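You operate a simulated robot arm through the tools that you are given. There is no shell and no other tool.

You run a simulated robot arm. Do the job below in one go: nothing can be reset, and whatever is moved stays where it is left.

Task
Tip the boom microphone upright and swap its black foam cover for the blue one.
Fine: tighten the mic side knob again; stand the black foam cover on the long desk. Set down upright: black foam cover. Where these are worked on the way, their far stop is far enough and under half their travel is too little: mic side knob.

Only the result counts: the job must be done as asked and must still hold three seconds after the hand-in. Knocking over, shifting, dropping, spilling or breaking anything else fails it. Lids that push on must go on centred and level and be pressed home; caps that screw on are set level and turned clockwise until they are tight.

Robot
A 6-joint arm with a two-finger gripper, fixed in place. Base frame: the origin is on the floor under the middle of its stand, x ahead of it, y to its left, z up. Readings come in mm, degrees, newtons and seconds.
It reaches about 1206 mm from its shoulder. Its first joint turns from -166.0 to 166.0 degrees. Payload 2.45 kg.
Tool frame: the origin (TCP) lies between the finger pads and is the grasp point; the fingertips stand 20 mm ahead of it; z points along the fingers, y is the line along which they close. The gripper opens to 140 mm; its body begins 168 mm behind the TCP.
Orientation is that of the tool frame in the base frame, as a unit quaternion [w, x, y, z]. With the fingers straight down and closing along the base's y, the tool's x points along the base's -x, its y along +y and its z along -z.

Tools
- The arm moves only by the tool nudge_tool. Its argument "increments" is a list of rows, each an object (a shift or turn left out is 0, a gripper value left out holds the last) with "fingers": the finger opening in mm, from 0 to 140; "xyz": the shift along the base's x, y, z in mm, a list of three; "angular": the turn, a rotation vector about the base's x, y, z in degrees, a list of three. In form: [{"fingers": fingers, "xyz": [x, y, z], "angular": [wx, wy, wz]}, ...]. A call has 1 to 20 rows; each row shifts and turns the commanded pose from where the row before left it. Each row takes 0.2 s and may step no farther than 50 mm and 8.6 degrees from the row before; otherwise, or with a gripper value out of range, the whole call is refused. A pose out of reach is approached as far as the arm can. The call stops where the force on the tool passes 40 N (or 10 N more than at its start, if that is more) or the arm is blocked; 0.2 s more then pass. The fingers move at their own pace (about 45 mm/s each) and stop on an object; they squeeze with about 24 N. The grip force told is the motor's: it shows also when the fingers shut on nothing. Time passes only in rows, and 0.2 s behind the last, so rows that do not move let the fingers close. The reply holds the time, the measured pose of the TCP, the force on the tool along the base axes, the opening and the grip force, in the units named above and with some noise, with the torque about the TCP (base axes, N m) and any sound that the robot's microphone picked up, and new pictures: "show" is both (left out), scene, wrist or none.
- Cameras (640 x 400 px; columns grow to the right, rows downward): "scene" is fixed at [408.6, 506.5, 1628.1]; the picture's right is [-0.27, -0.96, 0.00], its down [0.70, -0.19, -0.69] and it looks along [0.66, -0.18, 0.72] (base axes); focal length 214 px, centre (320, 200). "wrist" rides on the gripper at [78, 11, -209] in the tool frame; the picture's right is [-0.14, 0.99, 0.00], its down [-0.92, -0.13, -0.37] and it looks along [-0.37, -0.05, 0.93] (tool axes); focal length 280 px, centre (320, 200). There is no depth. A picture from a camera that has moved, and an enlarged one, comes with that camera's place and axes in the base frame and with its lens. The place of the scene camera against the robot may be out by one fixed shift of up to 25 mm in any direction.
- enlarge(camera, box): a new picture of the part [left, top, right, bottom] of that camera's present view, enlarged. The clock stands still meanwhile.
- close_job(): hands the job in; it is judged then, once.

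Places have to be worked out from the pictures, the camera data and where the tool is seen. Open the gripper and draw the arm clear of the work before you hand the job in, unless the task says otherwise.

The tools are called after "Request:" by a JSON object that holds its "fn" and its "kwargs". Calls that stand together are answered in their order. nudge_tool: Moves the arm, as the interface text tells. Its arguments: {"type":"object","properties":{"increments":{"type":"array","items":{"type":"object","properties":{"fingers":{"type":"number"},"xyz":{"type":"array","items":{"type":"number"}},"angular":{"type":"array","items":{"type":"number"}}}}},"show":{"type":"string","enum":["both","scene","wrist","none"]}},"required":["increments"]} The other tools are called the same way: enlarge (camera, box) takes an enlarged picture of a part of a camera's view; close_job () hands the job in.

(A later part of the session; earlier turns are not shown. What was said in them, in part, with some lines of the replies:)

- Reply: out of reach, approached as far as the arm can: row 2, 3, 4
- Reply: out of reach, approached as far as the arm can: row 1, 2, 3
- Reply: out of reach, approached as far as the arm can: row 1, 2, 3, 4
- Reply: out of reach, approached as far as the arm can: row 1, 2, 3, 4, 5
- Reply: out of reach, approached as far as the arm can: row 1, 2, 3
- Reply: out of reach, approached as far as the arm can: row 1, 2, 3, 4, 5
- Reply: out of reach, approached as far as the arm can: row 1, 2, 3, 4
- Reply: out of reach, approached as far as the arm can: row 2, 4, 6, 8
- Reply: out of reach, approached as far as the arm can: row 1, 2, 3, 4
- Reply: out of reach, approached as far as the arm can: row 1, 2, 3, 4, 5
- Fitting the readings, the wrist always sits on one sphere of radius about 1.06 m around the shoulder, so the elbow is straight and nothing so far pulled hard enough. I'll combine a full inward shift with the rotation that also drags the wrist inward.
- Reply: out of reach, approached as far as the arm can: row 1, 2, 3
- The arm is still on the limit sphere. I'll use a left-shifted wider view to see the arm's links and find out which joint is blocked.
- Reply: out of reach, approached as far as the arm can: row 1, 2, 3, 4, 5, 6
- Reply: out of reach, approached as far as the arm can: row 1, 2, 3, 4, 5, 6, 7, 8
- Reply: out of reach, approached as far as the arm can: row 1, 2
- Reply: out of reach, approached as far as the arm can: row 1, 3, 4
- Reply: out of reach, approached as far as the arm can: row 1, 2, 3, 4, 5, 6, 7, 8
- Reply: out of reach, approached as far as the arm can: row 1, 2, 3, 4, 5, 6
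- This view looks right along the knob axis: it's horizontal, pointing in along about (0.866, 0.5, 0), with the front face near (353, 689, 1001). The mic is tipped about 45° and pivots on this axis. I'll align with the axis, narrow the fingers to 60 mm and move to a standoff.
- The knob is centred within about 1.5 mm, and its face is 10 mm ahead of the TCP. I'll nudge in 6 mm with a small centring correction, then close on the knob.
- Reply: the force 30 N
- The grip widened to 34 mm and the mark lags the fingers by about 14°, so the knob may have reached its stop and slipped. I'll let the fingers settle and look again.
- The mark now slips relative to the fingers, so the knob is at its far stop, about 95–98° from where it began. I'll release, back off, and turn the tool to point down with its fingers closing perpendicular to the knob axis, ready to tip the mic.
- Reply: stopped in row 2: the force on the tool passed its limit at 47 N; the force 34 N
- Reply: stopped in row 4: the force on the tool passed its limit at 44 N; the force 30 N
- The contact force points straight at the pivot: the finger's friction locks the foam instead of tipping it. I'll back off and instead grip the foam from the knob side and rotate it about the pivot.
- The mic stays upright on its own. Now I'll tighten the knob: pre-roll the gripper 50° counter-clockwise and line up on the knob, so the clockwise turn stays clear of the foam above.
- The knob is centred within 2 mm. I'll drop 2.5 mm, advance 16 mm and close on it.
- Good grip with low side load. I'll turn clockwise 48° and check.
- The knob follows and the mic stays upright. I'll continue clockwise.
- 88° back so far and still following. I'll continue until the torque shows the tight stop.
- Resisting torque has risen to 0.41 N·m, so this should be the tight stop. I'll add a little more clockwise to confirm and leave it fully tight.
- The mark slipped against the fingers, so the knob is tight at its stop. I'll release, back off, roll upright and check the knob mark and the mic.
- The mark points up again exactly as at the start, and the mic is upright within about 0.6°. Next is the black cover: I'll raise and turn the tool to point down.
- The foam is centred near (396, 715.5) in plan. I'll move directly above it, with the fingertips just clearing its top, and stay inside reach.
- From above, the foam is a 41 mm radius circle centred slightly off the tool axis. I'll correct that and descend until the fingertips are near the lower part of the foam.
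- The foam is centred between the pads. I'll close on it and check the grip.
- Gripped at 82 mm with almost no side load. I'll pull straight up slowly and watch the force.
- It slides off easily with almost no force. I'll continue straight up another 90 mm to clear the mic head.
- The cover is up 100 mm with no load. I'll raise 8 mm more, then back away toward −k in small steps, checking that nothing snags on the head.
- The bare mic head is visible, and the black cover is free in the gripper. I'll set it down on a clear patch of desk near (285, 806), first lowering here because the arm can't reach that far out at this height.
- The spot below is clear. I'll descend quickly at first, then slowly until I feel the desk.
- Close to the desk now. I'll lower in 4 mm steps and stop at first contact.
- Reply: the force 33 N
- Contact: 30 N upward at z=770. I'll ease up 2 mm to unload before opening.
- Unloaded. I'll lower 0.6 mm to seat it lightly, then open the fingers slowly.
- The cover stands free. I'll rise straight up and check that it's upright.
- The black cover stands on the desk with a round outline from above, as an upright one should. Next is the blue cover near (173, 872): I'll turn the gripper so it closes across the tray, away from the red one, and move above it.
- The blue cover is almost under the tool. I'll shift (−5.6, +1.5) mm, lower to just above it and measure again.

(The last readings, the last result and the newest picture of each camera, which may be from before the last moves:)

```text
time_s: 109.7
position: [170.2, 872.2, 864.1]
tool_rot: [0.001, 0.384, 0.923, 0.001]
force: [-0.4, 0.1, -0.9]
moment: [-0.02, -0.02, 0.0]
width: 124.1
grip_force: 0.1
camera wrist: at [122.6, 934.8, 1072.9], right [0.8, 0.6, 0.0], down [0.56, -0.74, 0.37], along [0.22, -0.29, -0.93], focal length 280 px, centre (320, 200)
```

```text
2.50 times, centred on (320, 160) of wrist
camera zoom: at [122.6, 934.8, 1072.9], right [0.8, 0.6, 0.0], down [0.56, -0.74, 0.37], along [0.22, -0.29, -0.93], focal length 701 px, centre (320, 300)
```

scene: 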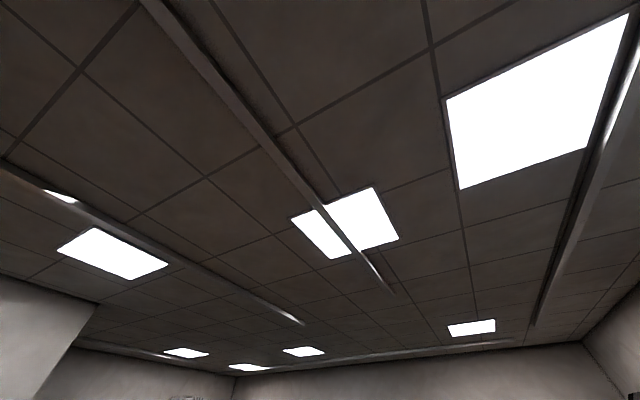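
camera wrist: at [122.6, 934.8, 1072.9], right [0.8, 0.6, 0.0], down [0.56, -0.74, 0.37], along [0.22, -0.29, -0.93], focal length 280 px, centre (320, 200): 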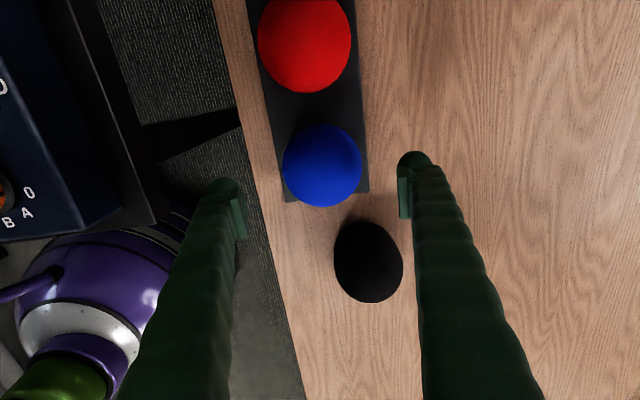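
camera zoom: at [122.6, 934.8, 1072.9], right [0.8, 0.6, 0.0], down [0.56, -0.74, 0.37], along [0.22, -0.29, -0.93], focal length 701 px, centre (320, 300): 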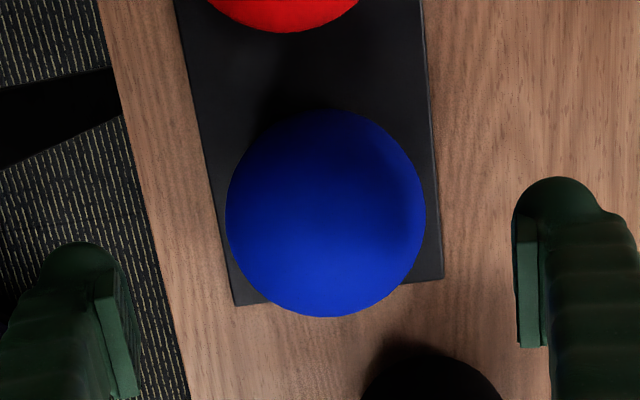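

The blue cover is within 1–2 mm of the tool axis. I'll make a small correction and lower to the same grip height I used on the black one.

Request:
{"fn": "nudge_tool", "kwargs": {"increments": [{"xyz": [1.0, 1.0, -30]}, {"xyz": [0, 0, -30]}, {"xyz": [0, 0, -20]}, {"xyz": [0, 0, -6]}, {"xyz": [0, 0, 0]}], "show": "wrist"}}

Request:
{"fn": "enlarge", "kwargs": {"camera": "wrist", "box": [200, 80, 440, 260]}}

```text
time_s: 110.8
position: [170.6, 874.6, 776.2]
tool_rot: [0.001, 0.384, 0.923, 0.001]
force: [0.7, -0.3, 0.0]
moment: [0.03, 0.0, 0.0]
width: 124.1
grip_force: 0.0
camera wrist: at [122.9, 936.5, 986.0], right [0.8, 0.6, 0.0], down [0.56, -0.74, 0.37], along [0.22, -0.29, -0.93], focal length 280 px, centre (320, 200)
```

wrist: 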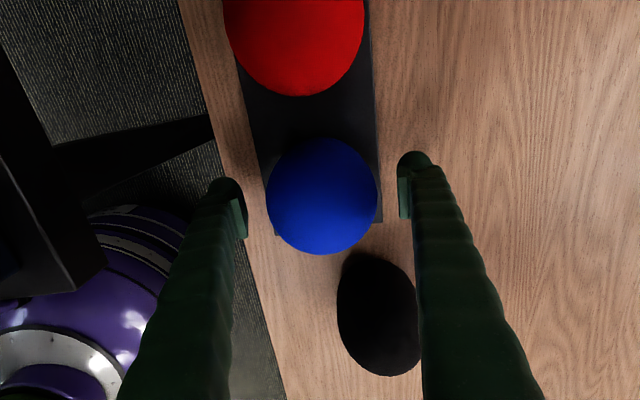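

```text
2.22 times, centred on (320, 170) of wrist
camera zoom: at [122.9, 936.5, 986.0], right [0.8, 0.6, 0.0], down [0.56, -0.74, 0.37], along [0.22, -0.29, -0.93], focal length 623 px, centre (320, 267)
```

zoom: 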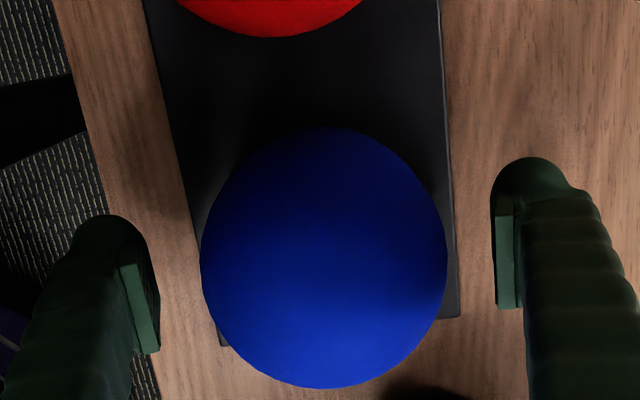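

The blue cover looks 2–3 mm toward the red side compared with how I held the black one. I'll shift 2 mm and close.

Request:
{"fn": "nudge_tool", "kwargs": {"increments": [{"xyz": [-1.4, 1.4, 0]}, {"fingers": 60}, {"fingers": 60}, {"fingers": 60}, {"fingers": 60}, {"fingers": 60}], "show": "wrist"}}

Request:
{"fn": "enlarge", "kwargs": {"camera": "wrist", "box": [200, 80, 440, 260]}}

```text
time_s: 112.2
position: [169.2, 875.7, 775.6]
tool_rot: [0.0, 0.384, 0.923, 0.001]
force: [0.3, -0.3, 1.3]
moment: [0.03, 0.0, 0.02]
width: 76.0
grip_force: 23.7
camera wrist: at [122.0, 937.6, 986.2], right [0.8, 0.6, 0.0], down [0.56, -0.74, 0.37], along [0.22, -0.29, -0.93], focal length 280 px, centre (320, 200)
```

wrist: 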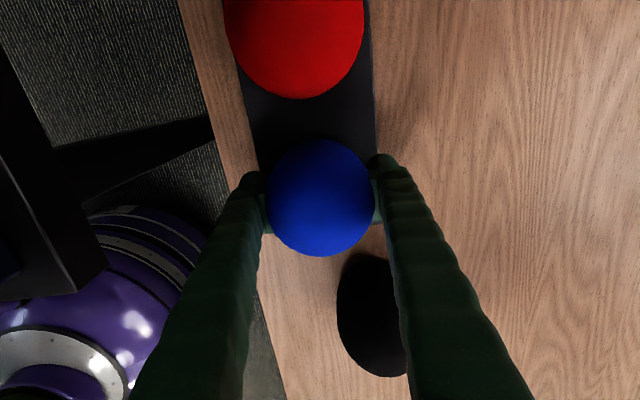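

```text
2.22 times, centred on (320, 170) of wrist
camera zoom: at [122.0, 937.6, 986.2], right [0.8, 0.6, 0.0], down [0.56, -0.74, 0.37], along [0.22, -0.29, -0.93], focal length 623 px, centre (320, 267)
```

zoom: 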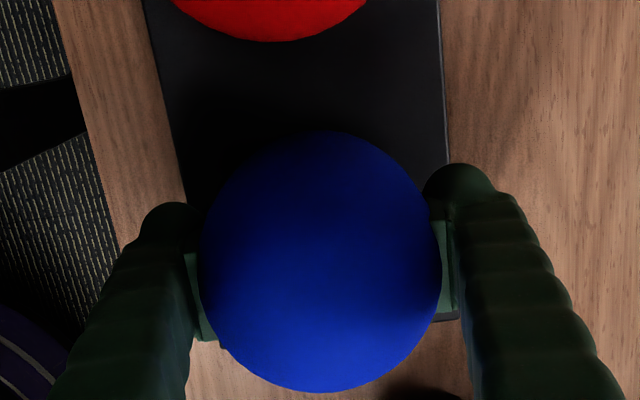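

Gripped at 76 mm. I'll lift gently off the tray and check that it comes along without dragging anything.

Request:
{"fn": "nudge_tool", "kwargs": {"increments": [{"xyz": [0, 0, 4]}, {"xyz": [0, 0, 6]}, {"xyz": [0, 0, 10]}, {"xyz": [0, 0, 20]}, {"xyz": [0, 0, 30]}, {"xyz": [0, 0, 0]}], "show": "wrist"}}

Request:
{"fn": "enlarge", "kwargs": {"camera": "wrist", "box": [200, 80, 440, 260]}}

```text
time_s: 113.7
position: [171.2, 874.8, 847.1]
tool_rot: [0.0, 0.385, 0.923, 0.0]
force: [-0.3, 0.5, -0.7]
moment: [0.0, -0.02, 0.0]
width: 76.0
grip_force: 23.9
camera wrist: at [124.0, 937.9, 1056.2], right [0.8, 0.6, 0.0], down [0.56, -0.74, 0.37], along [0.22, -0.29, -0.93], focal length 280 px, centre (320, 200)
```

wrist: 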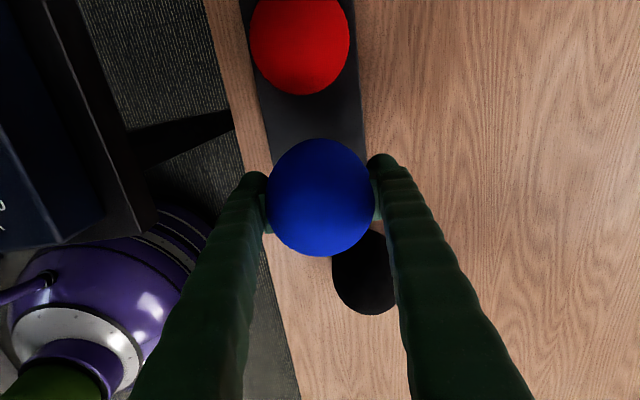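

```text
2.22 times, centred on (320, 170) of wrist
camera zoom: at [124.0, 937.9, 1056.2], right [0.8, 0.6, 0.0], down [0.56, -0.74, 0.37], along [0.22, -0.29, -0.93], focal length 623 px, centre (320, 267)
```

zoom: 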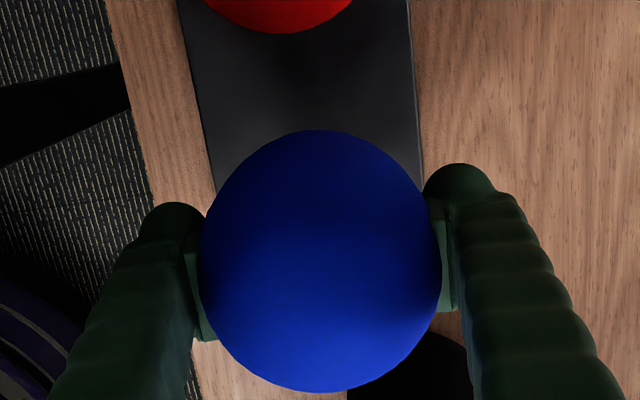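

The blue cover lifted cleanly. I'll carry it inward and up to a staging point in front of the mic, turning the gripper back to its previous heading.

Request:
{"fn": "nudge_tool", "kwargs": {"increments": [{"xyz": [0, 0, 30]}, {"xyz": [0, -10, 30]}, {"xyz": [13, -24, 30], "angular": [0, 0, 8.33]}, {"xyz": [13, -24, 30], "angular": [0, 0, 8.33]}, {"xyz": [13, -24, 30], "angular": [0, 0, 8.33]}, {"xyz": [13, -24, 30], "angular": [0, 0, 8.33]}, {"xyz": [13, -24, 30], "angular": [0, 0, 8.33]}, {"xyz": [13, -24, 30], "angular": [0, 0, 8.33]}, {"xyz": [14, -24, 30], "angular": [0, 0, 8.33]}, {"xyz": [14, -24, 30], "angular": [0, 0, 8.33]}, {"xyz": [14, -23, 29], "angular": [0, 0, 8.36]}, {"xyz": [0, 0, 0]}], "show": "wrist"}}

Request:
{"fn": "enlarge", "kwargs": {"camera": "wrist", "box": [240, 200, 440, 340]}}

```text
time_s: 116.2
position: [291.8, 651.6, 1173.8]
tool_rot: [-0.001, -0.258, 0.966, 0.002]
force: [-0.6, 1.1, 0.1]
moment: [-0.03, -0.03, -0.04]
width: 76.1
grip_force: 23.8
camera wrist: at [218.8, 620.7, 1384.2], right [-0.37, 0.93, 0.0], down [0.86, 0.35, 0.37], along [0.34, 0.14, -0.93], focal length 280 px, centre (320, 200)
```

wrist: 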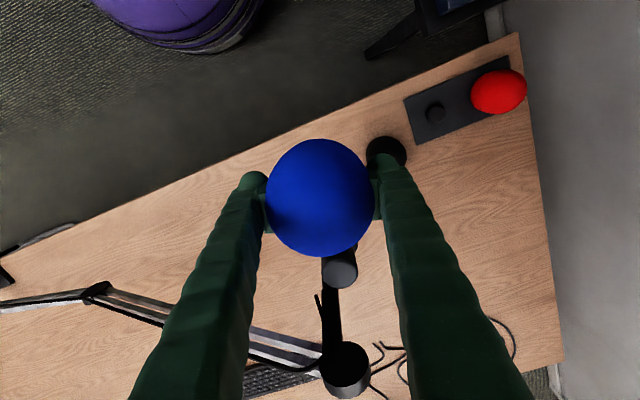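

```text
2.86 times, centred on (340, 270) of wrist
camera zoom: at [218.8, 620.7, 1384.2], right [-0.37, 0.93, 0.0], down [0.86, 0.35, 0.37], along [0.34, 0.14, -0.93], focal length 801 px, centre (263, 0)
```

zoom: 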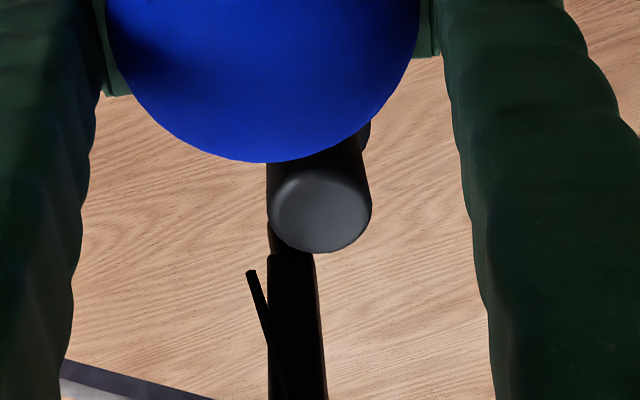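

The tray shows a peg where the blue cover sat, so these covers slip over a post like the mic's head. I'll take a second, lower view of the head to triangulate its top.

Request:
{"fn": "nudge_tool", "kwargs": {"increments": [{"xyz": [0, 0, -35]}, {"xyz": [0, 0, -35]}, {"xyz": [0, 0, 0]}], "show": "wrist"}}

Request:
{"fn": "enlarge", "kwargs": {"camera": "wrist", "box": [250, 250, 430, 370]}}

```text
time_s: 117.0
position: [288.1, 651.9, 1105.2]
tool_rot: [-0.001, -0.257, 0.966, 0.0]
force: [-0.2, 0.8, 0.1]
moment: [0.01, 0.03, 0.0]
width: 76.2
grip_force: 23.6
camera wrist: at [216.0, 621.3, 1314.4], right [-0.37, 0.93, 0.0], down [0.86, 0.35, 0.37], along [0.34, 0.14, -0.93], focal length 280 px, centre (320, 200)
```

wrist: 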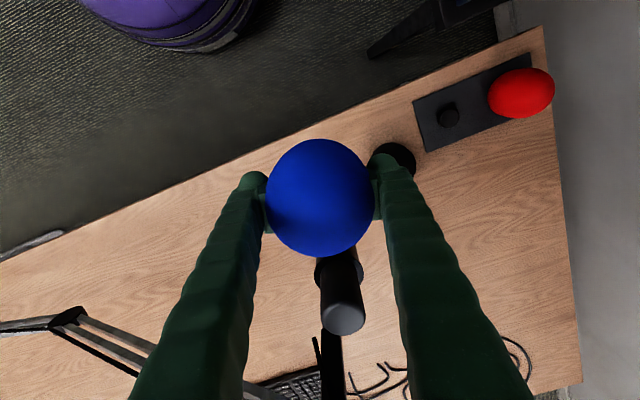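

```text
3.33 times, centred on (340, 310) of wrist
camera zoom: at [216.0, 621.3, 1314.4], right [-0.37, 0.93, 0.0], down [0.86, 0.35, 0.37], along [0.34, 0.14, -0.93], focal length 935 px, centre (253, -167)
```

zoom: 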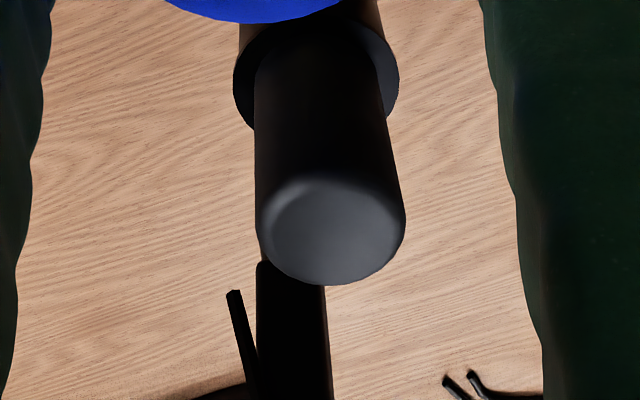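

The head is a 44 mm post rising from a 60 mm collar at z≈1031, and its axis is near k=709, h=424 in my mic-aligned axes (≈(402, 722)). I'll zoom in on the held blue cover to find its centre relative to the fingers.

Request:
{"fn": "enlarge", "kwargs": {"camera": "wrist", "box": [240, 120, 400, 280]}}

Request:
{"fn": "enlarge", "kwargs": {"camera": "wrist", "box": [400, 40, 560, 170]}}

```text
2.50 times, centred on (320, 200) of wrist
camera zoom: at [216.0, 621.3, 1314.4], right [-0.37, 0.93, 0.0], down [0.86, 0.35, 0.37], along [0.34, 0.14, -0.93], focal length 701 px, centre (320, 200)
```

zoom: 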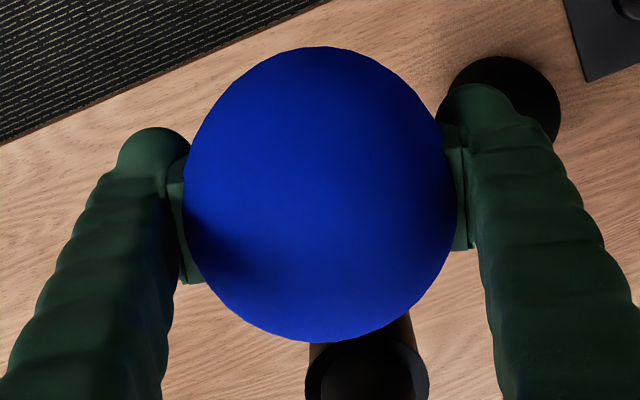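

```text
3.08 times, centred on (480, 105) of wrist
camera zoom: at [216.0, 621.3, 1314.4], right [-0.37, 0.93, 0.0], down [0.86, 0.35, 0.37], along [0.34, 0.14, -0.93], focal length 863 px, centre (-172, 492)
```

zoom: 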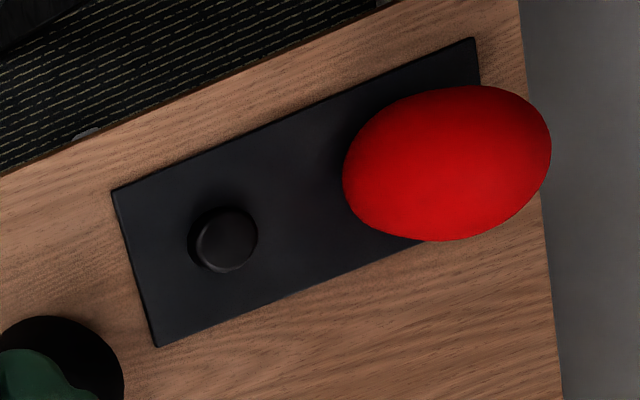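

Putting it together: the cover's widest part is about 30 mm above its rim, so its centre sits about 2–3 mm beyond the TCP along k. I'll raise and move over the head to about (400, 720), watching for contact.

Request:
{"fn": "nudge_tool", "kwargs": {"increments": [{"xyz": [0, 0, 35]}, {"xyz": [0, 0, 30]}, {"xyz": [22.4, 13.7, 0]}, {"xyz": [22.4, 13.7, 0]}, {"xyz": [22.4, 13.7, 0]}, {"xyz": [22.3, 13.7, 0]}, {"xyz": [20, 12.5, 0]}, {"xyz": [0, 0, 0]}], "show": "wrist"}}

Request:
{"fn": "enlarge", "kwargs": {"camera": "wrist", "box": [220, 80, 420, 280]}}

```text
time_s: 118.8
position: [400.0, 718.9, 1170.0]
tool_rot: [0.0, -0.257, 0.966, 0.001]
force: [0.1, 0.7, -0.1]
moment: [0.01, -0.03, 0.02]
width: 76.0
grip_force: 23.7
camera wrist: at [328.0, 688.4, 1379.7], right [-0.37, 0.93, 0.0], down [0.86, 0.35, 0.37], along [0.34, 0.14, -0.93], focal length 280 px, centre (320, 200)
```

wrist: 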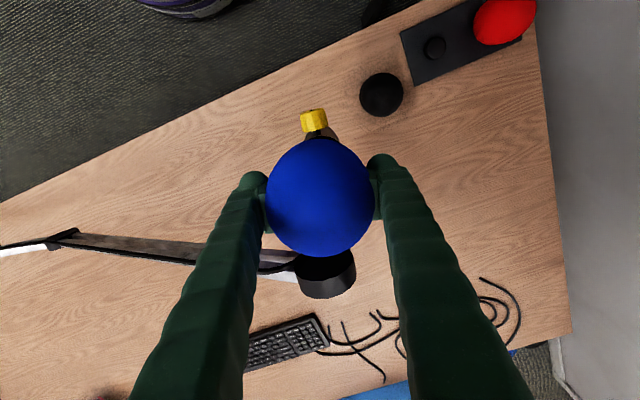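

```text
2.00 times, centred on (320, 180) of wrist
camera zoom: at [328.0, 688.4, 1379.7], right [-0.37, 0.93, 0.0], down [0.86, 0.35, 0.37], along [0.34, 0.14, -0.93], focal length 561 px, centre (320, 240)
```

zoom: 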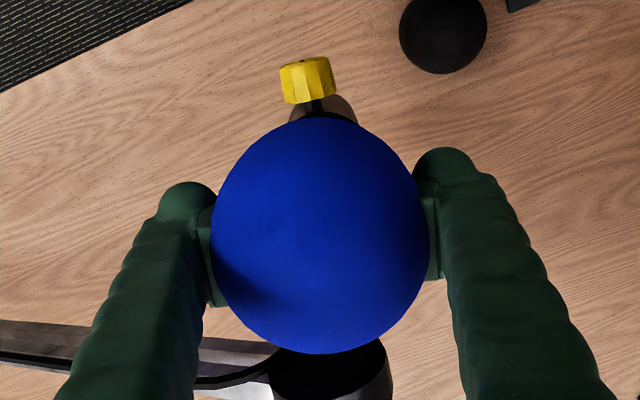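

I'm over the head with no contact. After a 1 mm correction I'll lower the blue cover onto the head in small steps, watching the force.

Request:
{"fn": "nudge_tool", "kwargs": {"increments": [{"xyz": [-0.5, 0.9, -6]}, {"xyz": [0, 0, -6]}, {"xyz": [0, 0, -6]}, {"xyz": [0, 0, -6]}, {"xyz": [0, 0, -6]}, {"xyz": [0, 0, -6]}, {"xyz": [0, 0, 0]}], "show": "none"}}

```text
time_s: 120.5
position: [400.2, 720.1, 1134.9]
tool_rot: [0.0, -0.257, 0.966, 0.001]
force: [0.0, -0.2, -0.7]
moment: [0.0, 0.02, -0.01]
width: 76.1
grip_force: 23.9
```

No contact yet at z=1135, so the rim should be passing the head's top. I'll continue down.

Request:
{"fn": "nudge_tool", "kwargs": {"increments": [{"xyz": [0, 0, -6]}, {"xyz": [0, 0, -6]}, {"xyz": [0, 0, -6]}, {"xyz": [0, 0, -6]}, {"xyz": [0, 0, -6]}, {"xyz": [0, 0, 0]}], "show": "wrist"}}

```text
time_s: 121.8
position: [399.5, 719.7, 1104.5]
tool_rot: [0.0, -0.257, 0.966, 0.001]
force: [-0.2, 0.4, -0.3]
moment: [0.01, -0.01, 0.0]
width: 76.0
grip_force: 23.8
camera wrist: at [327.0, 689.1, 1314.6], right [-0.37, 0.93, 0.0], down [0.86, 0.35, 0.37], along [0.34, 0.14, -0.93], focal length 280 px, centre (320, 200)
```

wrist: 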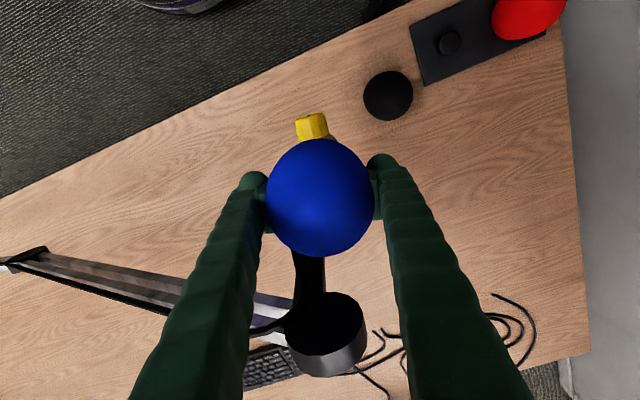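

It's sliding on freely with no force. I'll continue down, then use fine steps near the collar.

Request:
{"fn": "nudge_tool", "kwargs": {"increments": [{"xyz": [0, 0, -6]}, {"xyz": [0, 0, -6]}, {"xyz": [0, 0, -6]}, {"xyz": [0, 0, -5]}, {"xyz": [0, 0, -4]}, {"xyz": [0, 0, 0]}], "show": "none"}}

```text
time_s: 123.2
position: [398.8, 717.7, 1077.3]
tool_rot: [-0.001, -0.257, 0.966, 0.001]
force: [8.2, 2.1, -0.5]
moment: [0.08, -0.31, -0.09]
width: 76.1
grip_force: 23.9
```

A sideways force of 8 N toward +k has appeared, so the cover sits slightly too far toward −k. I'll shift 1.5 mm toward +k and re-read.

Request:
{"fn": "nudge_tool", "kwargs": {"increments": [{"xyz": [1.4, 0.6, 0]}, {"xyz": [0, 0, 0]}], "show": "none"}}

```text
time_s: 123.8
position: [399.7, 720.0, 1077.3]
tool_rot: [0.0, -0.257, 0.966, 0.001]
force: [0.3, -0.7, -0.1]
moment: [-0.05, 0.0, -0.03]
width: 76.1
grip_force: 23.3
```

The load is gone. I'll continue down in 2 mm steps.

Request:
{"fn": "nudge_tool", "kwargs": {"increments": [{"xyz": [0, 0, -2]}, {"xyz": [0, 0, -2]}, {"xyz": [0, 0, -2]}, {"xyz": [0, 0, 0]}], "show": "none"}}

```text
time_s: 124.8
position: [401.0, 720.0, 1072.5]
tool_rot: [0.0, -0.257, 0.966, 0.002]
force: [0.9, -0.2, 0.0]
moment: [0.01, -0.03, -0.02]
width: 76.0
grip_force: 23.8
```

Still free at z≈1072. A few more 2 mm steps should reach the collar.

Request:
{"fn": "nudge_tool", "kwargs": {"increments": [{"xyz": [0, 0, -2]}, {"xyz": [0, 0, -2]}, {"xyz": [0, 0, 0]}], "show": "none"}}

```text
time_s: 125.7
position: [400.6, 719.7, 1067.1]
tool_rot: [0.0, -0.257, 0.966, 0.001]
force: [-0.5, 1.4, -0.8]
moment: [0.0, 0.01, 0.03]
width: 76.1
grip_force: 24.2
```

No load yet at z≈1067, the black cover's seated height. I'll keep going in small steps until it presses home.

Request:
{"fn": "nudge_tool", "kwargs": {"increments": [{"xyz": [0, 0, -2]}, {"xyz": [0, 0, -2]}, {"xyz": [0, 0, 0]}], "show": "wrist"}}

Request:
{"fn": "enlarge", "kwargs": {"camera": "wrist", "box": [220, 80, 420, 280]}}

```text
time_s: 126.5
position: [400.5, 718.8, 1065.2]
tool_rot: [0.0, -0.257, 0.966, 0.002]
force: [-3.0, -2.8, 34.5]
moment: [0.12, -0.14, 0.03]
width: 76.0
grip_force: 24.3
camera wrist: at [327.5, 687.9, 1275.2], right [-0.37, 0.93, 0.0], down [0.86, 0.35, 0.37], along [0.34, 0.14, -0.93], focal length 280 px, centre (320, 200)
```

wrist: 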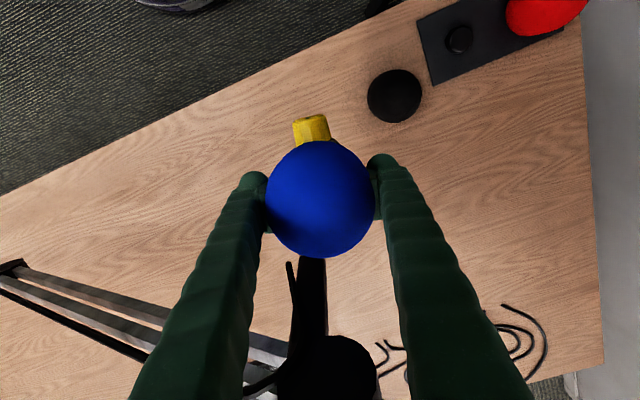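

```text
2.00 times, centred on (320, 180) of wrist
camera zoom: at [327.5, 687.9, 1275.2], right [-0.37, 0.93, 0.0], down [0.86, 0.35, 0.37], along [0.34, 0.14, -0.93], focal length 561 px, centre (320, 240)
```

zoom: 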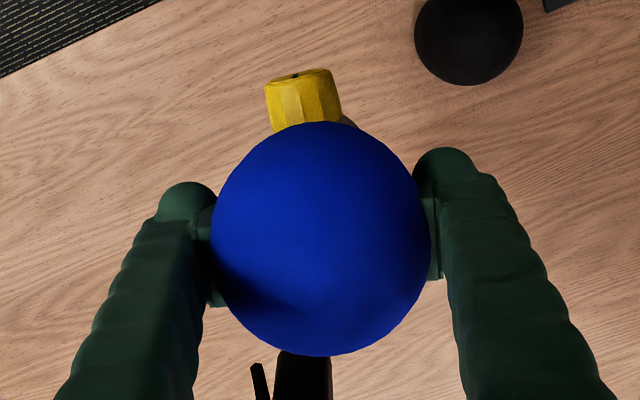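

Pressed home: 34 N upward at z≈1065. Before releasing I'll centre it by feel: unload slightly and probe the side clearance, first toward +k.

Request:
{"fn": "nudge_tool", "kwargs": {"increments": [{"xyz": [0, 0, 2.0]}, {"xyz": [0.87, 0.5, 0]}, {"xyz": [0.87, 0.5, 0]}, {"xyz": [0, 0, 0]}], "show": "none"}}

```text
time_s: 127.5
position: [402.3, 720.9, 1065.5]
tool_rot: [-0.001, -0.257, 0.966, 0.002]
force: [-2.1, -0.6, 3.6]
moment: [-0.03, 0.06, -0.03]
width: 76.1
grip_force: 24.1
```

Only −2 N so far. I'll go 2 mm further toward +k.

Request:
{"fn": "nudge_tool", "kwargs": {"increments": [{"xyz": [0.87, 0.5, 0.5]}, {"xyz": [0.87, 0.5, 0]}, {"xyz": [0, 0, 0]}], "show": "none"}}

```text
time_s: 128.2
position: [403.4, 722.8, 1067.8]
tool_rot: [-0.001, -0.257, 0.966, 0.002]
force: [-0.9, 0.5, 7.6]
moment: [-0.13, 0.16, -0.07]
width: 76.0
grip_force: 24.5
```

There's still light vertical contact. I'll raise 2 mm and continue the probe toward +k.

Request:
{"fn": "nudge_tool", "kwargs": {"increments": [{"xyz": [0, 0, 2]}, {"xyz": [0, 0, 0]}, {"xyz": [0.87, 0.5, 0]}, {"xyz": [0.87, 0.5, 0]}, {"xyz": [0, 0, 0]}], "show": "none"}}

```text
time_s: 129.4
position: [405.6, 722.6, 1068.2]
tool_rot: [0.0, -0.257, 0.966, 0.0]
force: [0.2, 0.1, 0.1]
moment: [0.0, 0.0, -0.03]
width: 76.0
grip_force: 23.9
```

Still free at k≈712.5. I'll continue toward +k until it touches.

Request:
{"fn": "nudge_tool", "kwargs": {"increments": [{"xyz": [0.87, 0.5, 0]}, {"xyz": [0.87, 0.5, 0]}, {"xyz": [0.87, 0.5, 0]}, {"xyz": [0, 0, 0]}], "show": "none"}}

```text
time_s: 130.4
position: [408.5, 724.2, 1067.4]
tool_rot: [-0.001, -0.256, 0.967, 0.001]
force: [-1.7, -0.1, -0.4]
moment: [-0.01, 0.04, -0.05]
width: 75.8
grip_force: 23.1
```

A hint of contact at k≈716. I'll step 1.5 mm more to confirm the far side.

Request:
{"fn": "nudge_tool", "kwargs": {"increments": [{"xyz": [0.87, 0.5, 0]}, {"xyz": [0.43, 0.25, 0]}, {"xyz": [0, 0, 0]}], "show": "none"}}

```text
time_s: 131.2
position: [409.8, 725.5, 1068.8]
tool_rot: [-0.001, -0.257, 0.966, 0.002]
force: [-3.6, -1.1, 0.6]
moment: [-0.07, 0.21, -0.03]
width: 76.3
grip_force: 24.1
```

The +k side starts touching near 716. Now I'll go back and probe the −k side at this same depth.

Request:
{"fn": "nudge_tool", "kwargs": {"increments": [{"xyz": [-2.6, -1.5, 0]}, {"xyz": [-2.6, -1.5, 0]}, {"xyz": [-2.6, -1.5, 0]}, {"xyz": [-0.87, -0.5, 0]}, {"xyz": [0, 0, 0]}], "show": "none"}}

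```text
time_s: 132.4
position: [401.1, 720.5, 1067.3]
tool_rot: [0.0, -0.257, 0.967, 0.001]
force: [-0.8, 0.7, -0.5]
moment: [0.01, 0.01, 0.0]
width: 76.1
grip_force: 24.1
```

Request:
{"fn": "nudge_tool", "kwargs": {"increments": [{"xyz": [-0.87, -0.5, 0]}, {"xyz": [-0.43, -0.25, 0]}, {"xyz": [0, 0, 0]}], "show": "none"}}

```text
time_s: 133.2
position: [400.8, 718.3, 1069.4]
tool_rot: [-0.001, -0.257, 0.966, 0.001]
force: [2.2, 1.2, -0.7]
moment: [0.02, -0.08, 0.0]
width: 76.3
grip_force: 24.0
```

The −k side touches at about −0.8 mm and the +k side at about +8 mm, so the middle is 4.6 mm from here toward +k. I'll move there, then probe toward +h.

Request:
{"fn": "nudge_tool", "kwargs": {"increments": [{"xyz": [2, 1.15, 0]}, {"xyz": [2, 1.15, 0]}, {"xyz": [0, 0, 0]}, {"xyz": [-1, 1.73, 0]}, {"xyz": [-0.5, 0.87, 0]}, {"xyz": [0, 0, 0]}], "show": "none"}}

```text
time_s: 134.7
position: [402.1, 724.8, 1068.8]
tool_rot: [-0.001, -0.257, 0.966, 0.001]
force: [-0.5, -0.2, -0.2]
moment: [0.01, 0.02, -0.03]
width: 76.0
grip_force: 23.9
```

Free at +3 mm toward +h. I'll go further in that direction.

Request:
{"fn": "nudge_tool", "kwargs": {"increments": [{"xyz": [-0.5, 0.87, 0]}, {"xyz": [-0.5, 0.87, 0]}, {"xyz": [0, 0, 0]}], "show": "none"}}

```text
time_s: 135.4
position: [400.7, 726.3, 1068.1]
tool_rot: [-0.001, -0.257, 0.967, 0.001]
force: [-0.4, -0.6, -1.2]
moment: [0.01, -0.01, -0.02]
width: 76.1
grip_force: 23.8
```

Still free at +5 mm. Another 1.5 mm.

Request:
{"fn": "nudge_tool", "kwargs": {"increments": [{"xyz": [-0.5, 0.87, 0]}, {"xyz": [-0.25, 0.43, 0]}, {"xyz": [0, 0, 0]}], "show": "none"}}

```text
time_s: 136.2
position: [400.3, 726.2, 1068.4]
tool_rot: [0.0, -0.257, 0.966, 0.001]
force: [0.7, -1.3, -0.1]
moment: [-0.08, -0.01, -0.04]
width: 76.1
grip_force: 24.4
```

Slight contact is starting at +6.5 mm. One more millimetre to confirm.

Request:
{"fn": "nudge_tool", "kwargs": {"increments": [{"xyz": [-0.5, 0.87, 0]}, {"xyz": [0, 0, 0]}], "show": "none"}}

```text
time_s: 136.8
position: [402.3, 728.4, 1067.5]
tool_rot: [0.0, -0.257, 0.966, 0.001]
force: [3.1, -5.1, 1.2]
moment: [-0.25, -0.15, -0.06]
width: 76.0
grip_force: 23.9
```

The +h side touches at about +6.3 mm. Now I'll probe the −h side.

Request:
{"fn": "nudge_tool", "kwargs": {"increments": [{"xyz": [1.5, -2.6, 0]}, {"xyz": [1.5, -2.6, 0]}, {"xyz": [1.25, -2.16, 0]}, {"xyz": [0.5, -0.87, 0]}, {"xyz": [0, 0, 0]}], "show": "none"}}

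```text
time_s: 138.1
position: [406.5, 720.3, 1068.7]
tool_rot: [-0.001, -0.257, 0.967, 0.001]
force: [-0.4, -0.3, 0.8]
moment: [0.0, 0.02, -0.03]
width: 75.9
grip_force: 24.2
```

Free at −2 mm. Continuing toward −h.

Request:
{"fn": "nudge_tool", "kwargs": {"increments": [{"xyz": [0.5, -0.87, 0]}, {"xyz": [0.25, -0.43, 0]}, {"xyz": [0, 0, 0]}], "show": "none"}}

```text
time_s: 138.8
position: [405.6, 719.2, 1066.6]
tool_rot: [0.0, -0.257, 0.967, 0.001]
force: [0.1, 0.4, -0.6]
moment: [0.02, 0.02, -0.01]
width: 76.3
grip_force: 24.2
```

Request:
{"fn": "nudge_tool", "kwargs": {"increments": [{"xyz": [0.5, -0.87, 0]}, {"xyz": [0.25, -0.43, 0]}, {"xyz": [0, 0, 0]}], "show": "none"}}

```text
time_s: 139.7
position: [407.2, 718.0, 1068.1]
tool_rot: [-0.001, -0.257, 0.966, 0.001]
force: [-2.6, 1.9, 1.0]
moment: [0.13, 0.09, 0.03]
width: 76.2
grip_force: 24.1
```

The −h side touches at about −4.2 mm, so the middle is +6 mm from here. I'll move to the centre in both axes and read the force.

Request:
{"fn": "nudge_tool", "kwargs": {"increments": [{"xyz": [-1.5, 2.6, 0]}, {"xyz": [-1.5, 2.6, 0]}, {"xyz": [0, 0, 0]}, {"xyz": [0, 0, 0]}], "show": "none"}}

```text
time_s: 140.7
position: [403.4, 723.4, 1067.8]
tool_rot: [0.0, -0.257, 0.966, 0.001]
force: [0.3, -0.2, 0.2]
moment: [0.02, 0.0, 0.0]
width: 76.0
grip_force: 24.3
```

Centred with zero load. Now I'll press it home again in small steps.

Request:
{"fn": "nudge_tool", "kwargs": {"increments": [{"xyz": [0, 0, -1.5]}, {"xyz": [0, 0, -1.5]}, {"xyz": [0, 0, 0]}], "show": "none"}}

```text
time_s: 141.4
position: [403.0, 722.3, 1066.0]
tool_rot: [0.0, -0.257, 0.966, 0.002]
force: [0.4, 2.2, 20.4]
moment: [0.17, 0.07, 0.0]
width: 76.2
grip_force: 24.2
```

20 N of seating force. I'll add 1 mm to press firmly.

Request:
{"fn": "nudge_tool", "kwargs": {"increments": [{"xyz": [0, 0, -1.0]}, {"xyz": [0, 0, 0]}], "show": "wrist"}}

```text
time_s: 142.1
position: [404.7, 720.6, 1065.2]
tool_rot: [-0.001, -0.258, 0.966, 0.001]
force: [-0.5, -0.3, 35.1]
moment: [0.05, 0.01, -0.02]
width: 76.4
grip_force: 24.3
camera wrist: at [331.1, 690.4, 1274.8], right [-0.37, 0.93, 0.0], down [0.86, 0.35, 0.37], along [0.34, 0.14, -0.93], focal length 280 px, centre (320, 200)
```

wrist: 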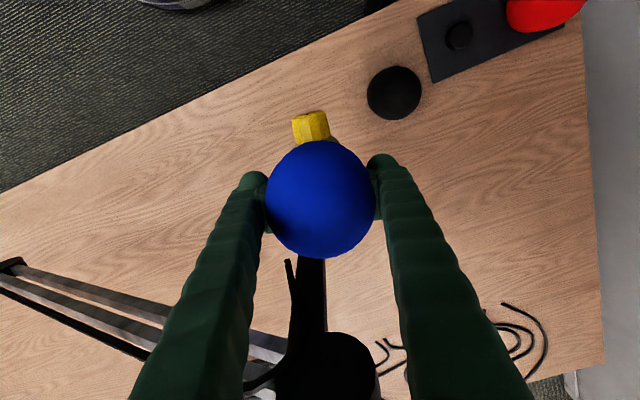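

Seated at 35 N with no side load. I'll relax most of the pressure and open the fingers slowly and evenly.

Request:
{"fn": "nudge_tool", "kwargs": {"increments": [{"xyz": [0, 0, 1.6]}, {"xyz": [0, 0, 0]}, {"fingers": 79}, {"fingers": 83}, {"fingers": 88}, {"fingers": 95}, {"fingers": 104}, {"fingers": 114}, {"xyz": [0, 0, 0]}], "show": "wrist"}}

Request:
{"fn": "enlarge", "kwargs": {"camera": "wrist", "box": [220, 80, 420, 280]}}

```text
time_s: 144.1
position: [404.5, 723.0, 1064.6]
tool_rot: [0.0, -0.258, 0.966, 0.001]
force: [0.2, -0.1, -0.1]
moment: [0.0, -0.01, 0.01]
width: 114.2
grip_force: 0.0
camera wrist: at [331.3, 692.4, 1275.0], right [-0.37, 0.93, 0.0], down [0.86, 0.35, 0.37], along [0.34, 0.14, -0.93], focal length 280 px, centre (320, 200)
```

wrist: 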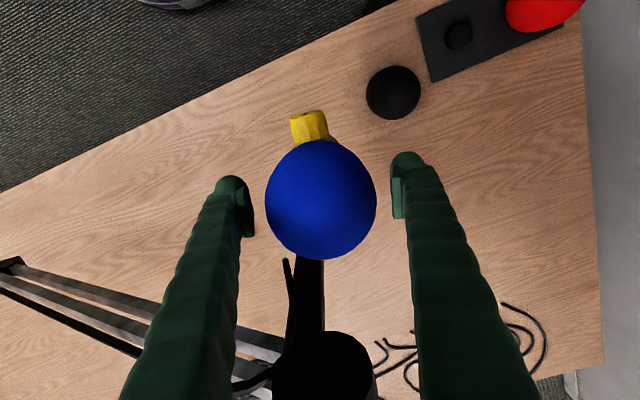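

```text
2.00 times, centred on (320, 180) of wrist
camera zoom: at [331.3, 692.4, 1275.0], right [-0.37, 0.93, 0.0], down [0.86, 0.35, 0.37], along [0.34, 0.14, -0.93], focal length 561 px, centre (320, 240)
```

zoom: 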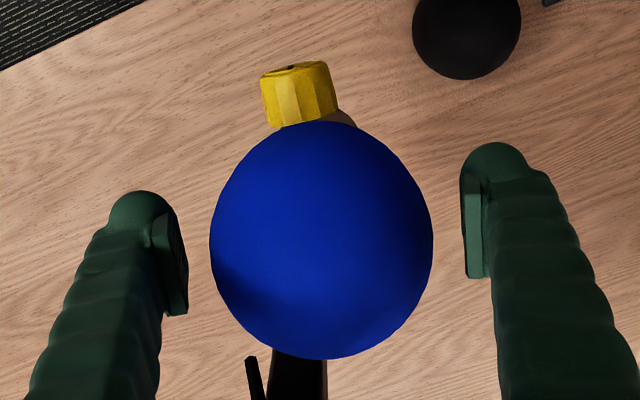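

The blue cover stays in place. I'll rise straight up clear of it and then back away.

Request:
{"fn": "nudge_tool", "kwargs": {"increments": [{"xyz": [0, 0, 25]}, {"xyz": [0, 0, 35]}, {"xyz": [0, 0, 37]}, {"xyz": [-26, -15, 0]}, {"xyz": [-30, -17.3, 0]}, {"xyz": [-30, -17.3, 0]}, {"xyz": [-30, -17.3, 0]}, {"xyz": [0, 0, 0]}], "show": "wrist"}}

Request:
{"fn": "enlarge", "kwargs": {"camera": "wrist", "box": [240, 195, 430, 325]}}

```text
time_s: 145.8
position: [285.4, 654.1, 1161.7]
tool_rot: [-0.001, -0.257, 0.966, 0.001]
force: [-0.2, -0.7, 0.0]
moment: [-0.01, 0.04, -0.01]
width: 114.1
grip_force: 0.0
camera wrist: at [213.2, 625.4, 1371.5], right [-0.37, 0.93, 0.0], down [0.86, 0.35, 0.37], along [0.34, 0.14, -0.93], focal length 280 px, centre (320, 200)
```

wrist: 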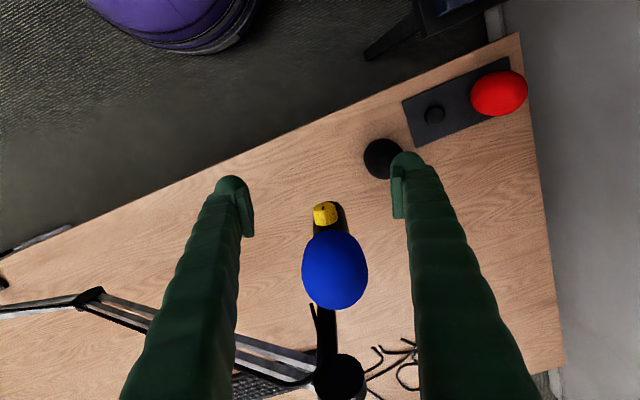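

```text
3.08 times, centred on (335, 260) of wrist
camera zoom: at [213.2, 625.4, 1371.5], right [-0.37, 0.93, 0.0], down [0.86, 0.35, 0.37], along [0.34, 0.14, -0.93], focal length 863 px, centre (274, 15)
```

zoom: 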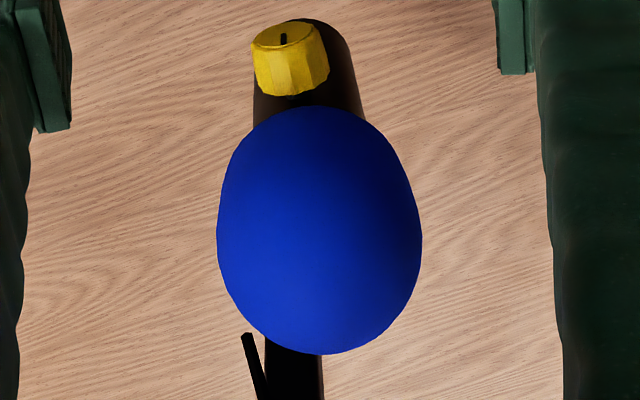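

From above, the blue cover lines up with the mic body's axis. I'll turn to a side view to check that it's level and fully seated.

Request:
{"fn": "nudge_tool", "kwargs": {"increments": [{"xyz": [0, 0, -10], "angular": [4.1, -7.1, 0]}, {"xyz": [0, 0, -10], "angular": [4.1, -7.1, 0]}, {"xyz": [0, 0, -10], "angular": [4.1, -7.1, 0]}, {"xyz": [0, 0, -10], "angular": [4.1, -7.1, 0]}, {"xyz": [0, 0, -10], "angular": [4.1, -7.1, 0]}, {"xyz": [0, 0, -10], "angular": [4.1, -7.1, 0]}, {"xyz": [0, 0, -10], "angular": [4.1, -7.1, 0]}, {"xyz": [0, 0, -10], "angular": [4.1, -7.1, 0]}, {"xyz": [0, 0, -10], "angular": [4.1, -7.1, 0]}, {"xyz": [0, 0, -10], "angular": [4.1, -7.1, 0]}, {"xyz": [-10, -6, 0], "angular": [4.0, -6.9, 0]}, {"xyz": [0, 0, 0]}], "show": "wrist"}}

Request:
{"fn": "enlarge", "kwargs": {"camera": "wrist", "box": [230, 60, 410, 200]}}

```text
time_s: 148.4
position: [277.4, 649.4, 1063.6]
tool_rot: [0.683, -0.183, 0.683, 0.185]
force: [-1.3, -0.2, 0.7]
moment: [-0.03, 0.03, 0.02]
width: 114.0
grip_force: 0.1
camera wrist: at [91.0, 553.7, 986.2], right [-0.5, 0.86, 0.14], down [-0.25, -0.3, 0.92], along [0.83, 0.42, 0.37], focal length 280 px, centre (320, 200)
```

wrist: 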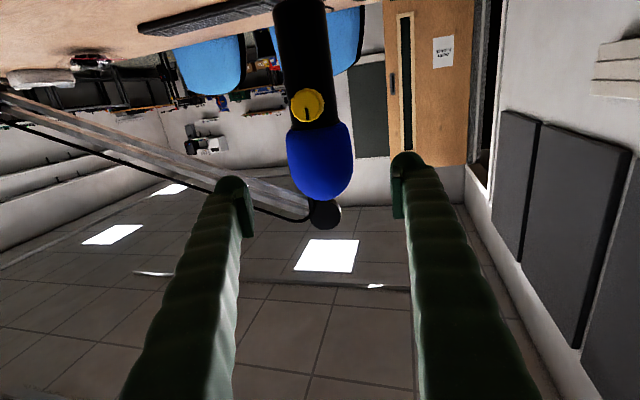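

```text
2.86 times, centred on (320, 130) of wrist
camera zoom: at [91.0, 553.7, 986.2], right [-0.5, 0.86, 0.14], down [-0.25, -0.3, 0.92], along [0.83, 0.42, 0.37], focal length 801 px, centre (320, 400)
```

zoom: 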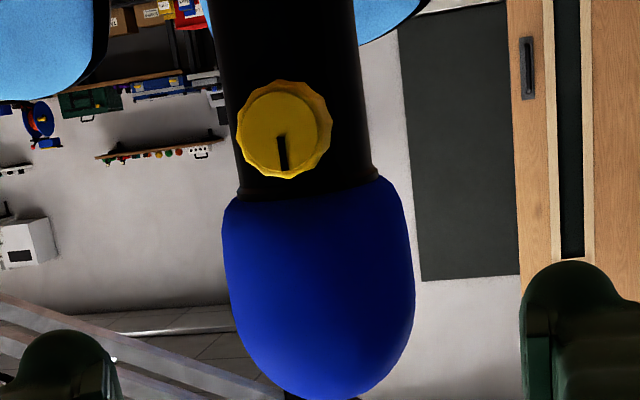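

The side view shows the blue cover level, centred and seated on the collar, the mic vertical within about 1°, and the knob mark at its tight position. I'll open the gripper fully, draw back clear and take a last look.

Request:
{"fn": "nudge_tool", "kwargs": {"increments": [{"fingers": 140, "xyz": [-26, -15, 5]}, {"xyz": [-26, -15, 5]}, {"xyz": [-15, -20, 5]}, {"xyz": [0, 0, 0]}, {"xyz": [0, 0, 0]}, {"xyz": [0, 0, 0]}], "show": "wrist"}}

Request:
{"fn": "enlarge", "kwargs": {"camera": "wrist", "box": [0, 0, 640, 2]}}

```text
time_s: 149.8
position: [209.5, 601.2, 1079.2]
tool_rot: [0.682, -0.183, 0.683, 0.185]
force: [-0.3, -0.7, -0.4]
moment: [0.04, 0.0, -0.03]
width: 140.1
grip_force: 0.1
camera wrist: at [24.0, 504.9, 1002.2], right [-0.5, 0.86, 0.14], down [-0.25, -0.3, 0.92], along [0.83, 0.42, 0.36], focal length 280 px, centre (320, 200)
```

wrist: 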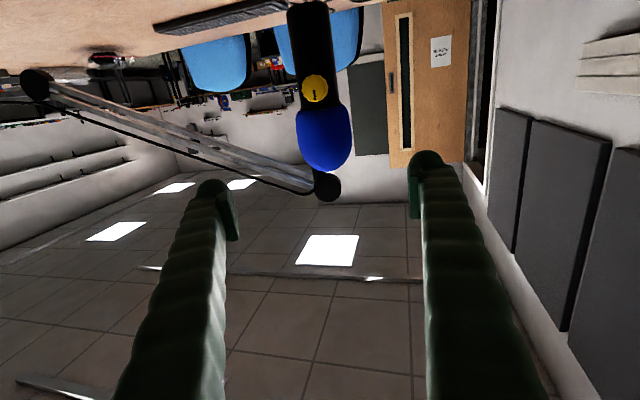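

```text
1.00 times, centred on (320, 1) of wrist (not enlarged: the box is as wide or as high as the picture)
camera zoom: at [24.0, 504.9, 1002.2], right [-0.5, 0.86, 0.14], down [-0.25, -0.3, 0.92], along [0.83, 0.42, 0.36], focal length 280 px, centre (320, 399)
```

zoom: 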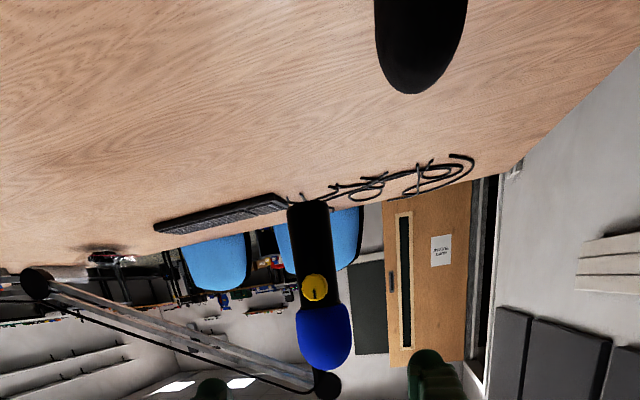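

The black cover is visible on the desk at the picture's top edge. Its outline looks slightly asymmetric, so I'll tilt the view down to check that it's really upright.

Request:
{"fn": "nudge_tool", "kwargs": {"increments": [{"angular": [-4.1, 7.1, 0]}, {"angular": [-4.1, 7.1, 0]}, {"angular": [-4.1, 7.1, 0]}, {"angular": [-4.1, 7.1, 0]}, {"xyz": [0, 0, 0]}], "show": "wrist"}}

Request:
{"fn": "enlarge", "kwargs": {"camera": "wrist", "box": [340, 0, 520, 110]}}

```text
time_s: 151.1
position: [210.2, 599.9, 1078.0]
tool_rot: [0.461, -0.227, 0.848, 0.126]
force: [0.0, 0.2, 0.1]
moment: [-0.02, 0.03, 0.01]
width: 139.8
grip_force: 0.0
camera wrist: at [16.5, 499.0, 1127.0], right [-0.43, 0.89, 0.12], down [0.23, -0.02, 0.97], along [0.87, 0.45, -0.2], focal length 280 px, centre (320, 200)
```

wrist: 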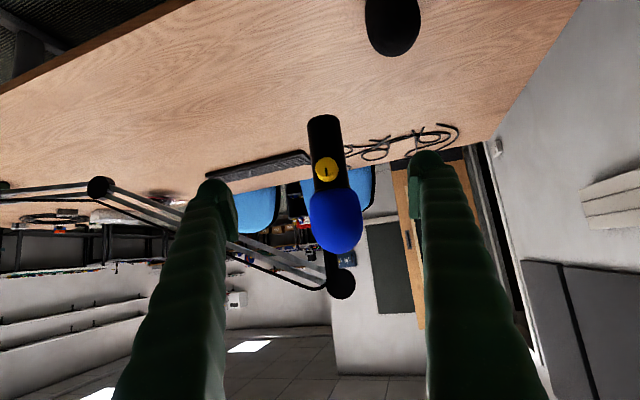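

```text
3.56 times, centred on (430, 55) of wrist
camera zoom: at [16.5, 499.0, 1127.0], right [-0.43, 0.89, 0.12], down [0.23, -0.02, 0.97], along [0.87, 0.45, -0.2], focal length 997 px, centre (-71, 716)
```

zoom: 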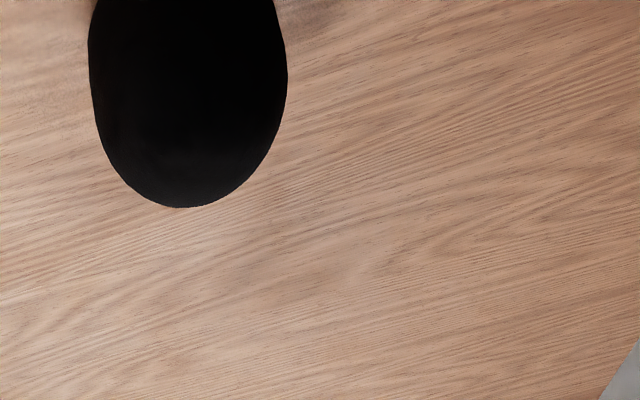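

The wide-angle edge distorts the outline too much to judge. I'll aim the camera straight at the black cover from a lower angle for a reliable check.

Request:
{"fn": "nudge_tool", "kwargs": {"increments": [{"xyz": [-5, -10, -25], "angular": [0, 0, 6.75]}, {"xyz": [-5, -10, -25], "angular": [0, 0, 6.75]}, {"xyz": [-5, -10, -25], "angular": [0, 0, 6.75]}, {"xyz": [-5, -10, -20], "angular": [0, 0, 6.75]}, {"xyz": [0, 0, -10], "angular": [-6.08, 3.95, 0]}, {"xyz": [0, 0, -10], "angular": [-6.08, 3.95, 0]}, {"xyz": [0, 0, 0], "angular": [-6.08, 3.95, 0]}, {"xyz": [0, 0, 0]}], "show": "wrist"}}

Request:
{"fn": "enlarge", "kwargs": {"camera": "wrist", "box": [240, 60, 420, 190]}}

```text
time_s: 152.8
position: [190.3, 558.9, 963.1]
tool_rot: [0.265, -0.454, 0.838, 0.146]
force: [0.6, 1.1, -0.7]
moment: [-0.01, 0.04, 0.02]
width: 140.0
grip_force: 0.0
camera wrist: at [81.9, 409.7, 1088.9], right [-0.77, 0.63, 0.08], down [0.4, 0.38, 0.83], along [0.5, 0.67, -0.55], focal length 280 px, centre (320, 200)
```

wrist: 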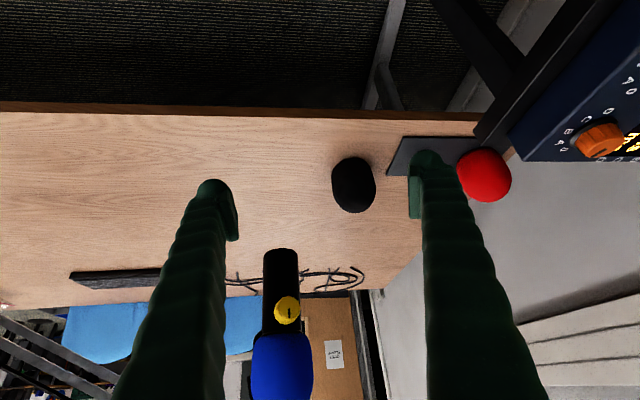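

```text
3.08 times, centred on (330, 125) of wrist
camera zoom: at [81.9, 409.7, 1088.9], right [-0.77, 0.63, 0.08], down [0.4, 0.38, 0.83], along [0.5, 0.67, -0.55], focal length 863 px, centre (289, 431)
```

zoom: 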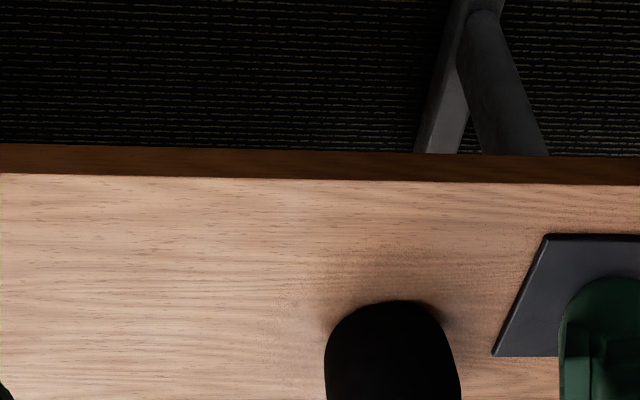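

The black cover is now near the picture's centre, where distortion is small. I'll zoom right in on it.

Request:
{"fn": "enlarge", "kwargs": {"camera": "wrist", "box": [300, 140, 410, 230]}}

Request:
{"fn": "enlarge", "kwargs": {"camera": "wrist", "box": [220, 250, 340, 400]}}

```text
4.44 times, centred on (355, 185) of wrist
camera zoom: at [81.9, 409.7, 1088.9], right [-0.77, 0.63, 0.08], down [0.4, 0.38, 0.83], along [0.5, 0.67, -0.55], focal length 1246 px, centre (164, 267)
```

zoom: 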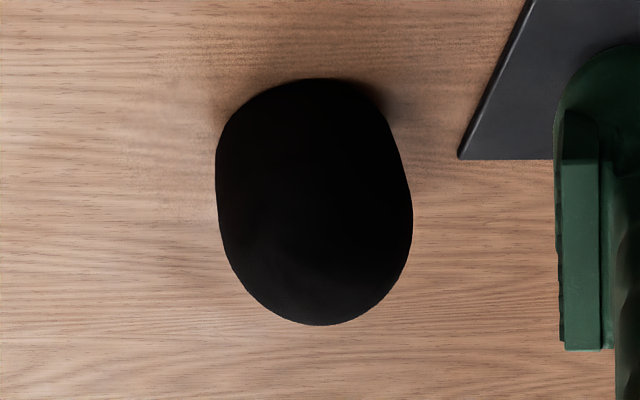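

```text
2.67 times, centred on (280, 325) of wrist
camera zoom: at [81.9, 409.7, 1088.9], right [-0.77, 0.63, 0.08], down [0.4, 0.38, 0.83], along [0.5, 0.67, -0.55], focal length 748 px, centre (427, -133)
```

zoom: 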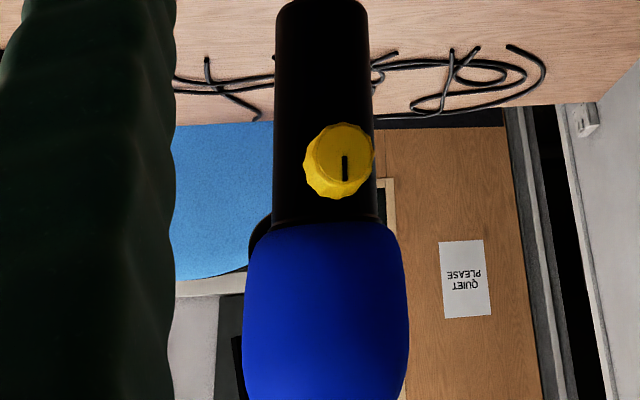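

Measured along its axis, the black cover stands upright within about 1°. The mic is vertical with the knob tight, the blue cover is level and seated, and the open gripper is well clear, so I'm handing the job in.

Request:
{"fn": "close_job", "kwargs": {}}

```text
The job is handed in.
```

I handed the job in with every part of the task done; the judge's result isn't back yet.

- **Microphone:** it is upright, vertical to within about 1–2° by my camera measurements.
- **Side knob:** I loosened it to its far stop before tipping the mic. I then tightened it again until it stopped, and its mark points the same way as at the start.
- **Black foam cover:** it stands on the desk by the tray, upright to within about 1°. I took the wooden desk the mic is mounted on to be the long desk.
- **Blue foam cover:** it is on the mic, pressed down onto the collar with about 35 N. The fit is loose (about 4–5 mm of play each side), so I centred it by feel before pressing. It looked level and centred afterwards.

The gripper was open and clear of the work at hand-in. The red cover and its tray stayed where they were, as far as the pictures show.

Early on the arm got stuck at its full reach in open air, and it took many moves to free it. It touched nothing there. One early push on the foam to tip the mic stopped at the force limit without moving it.
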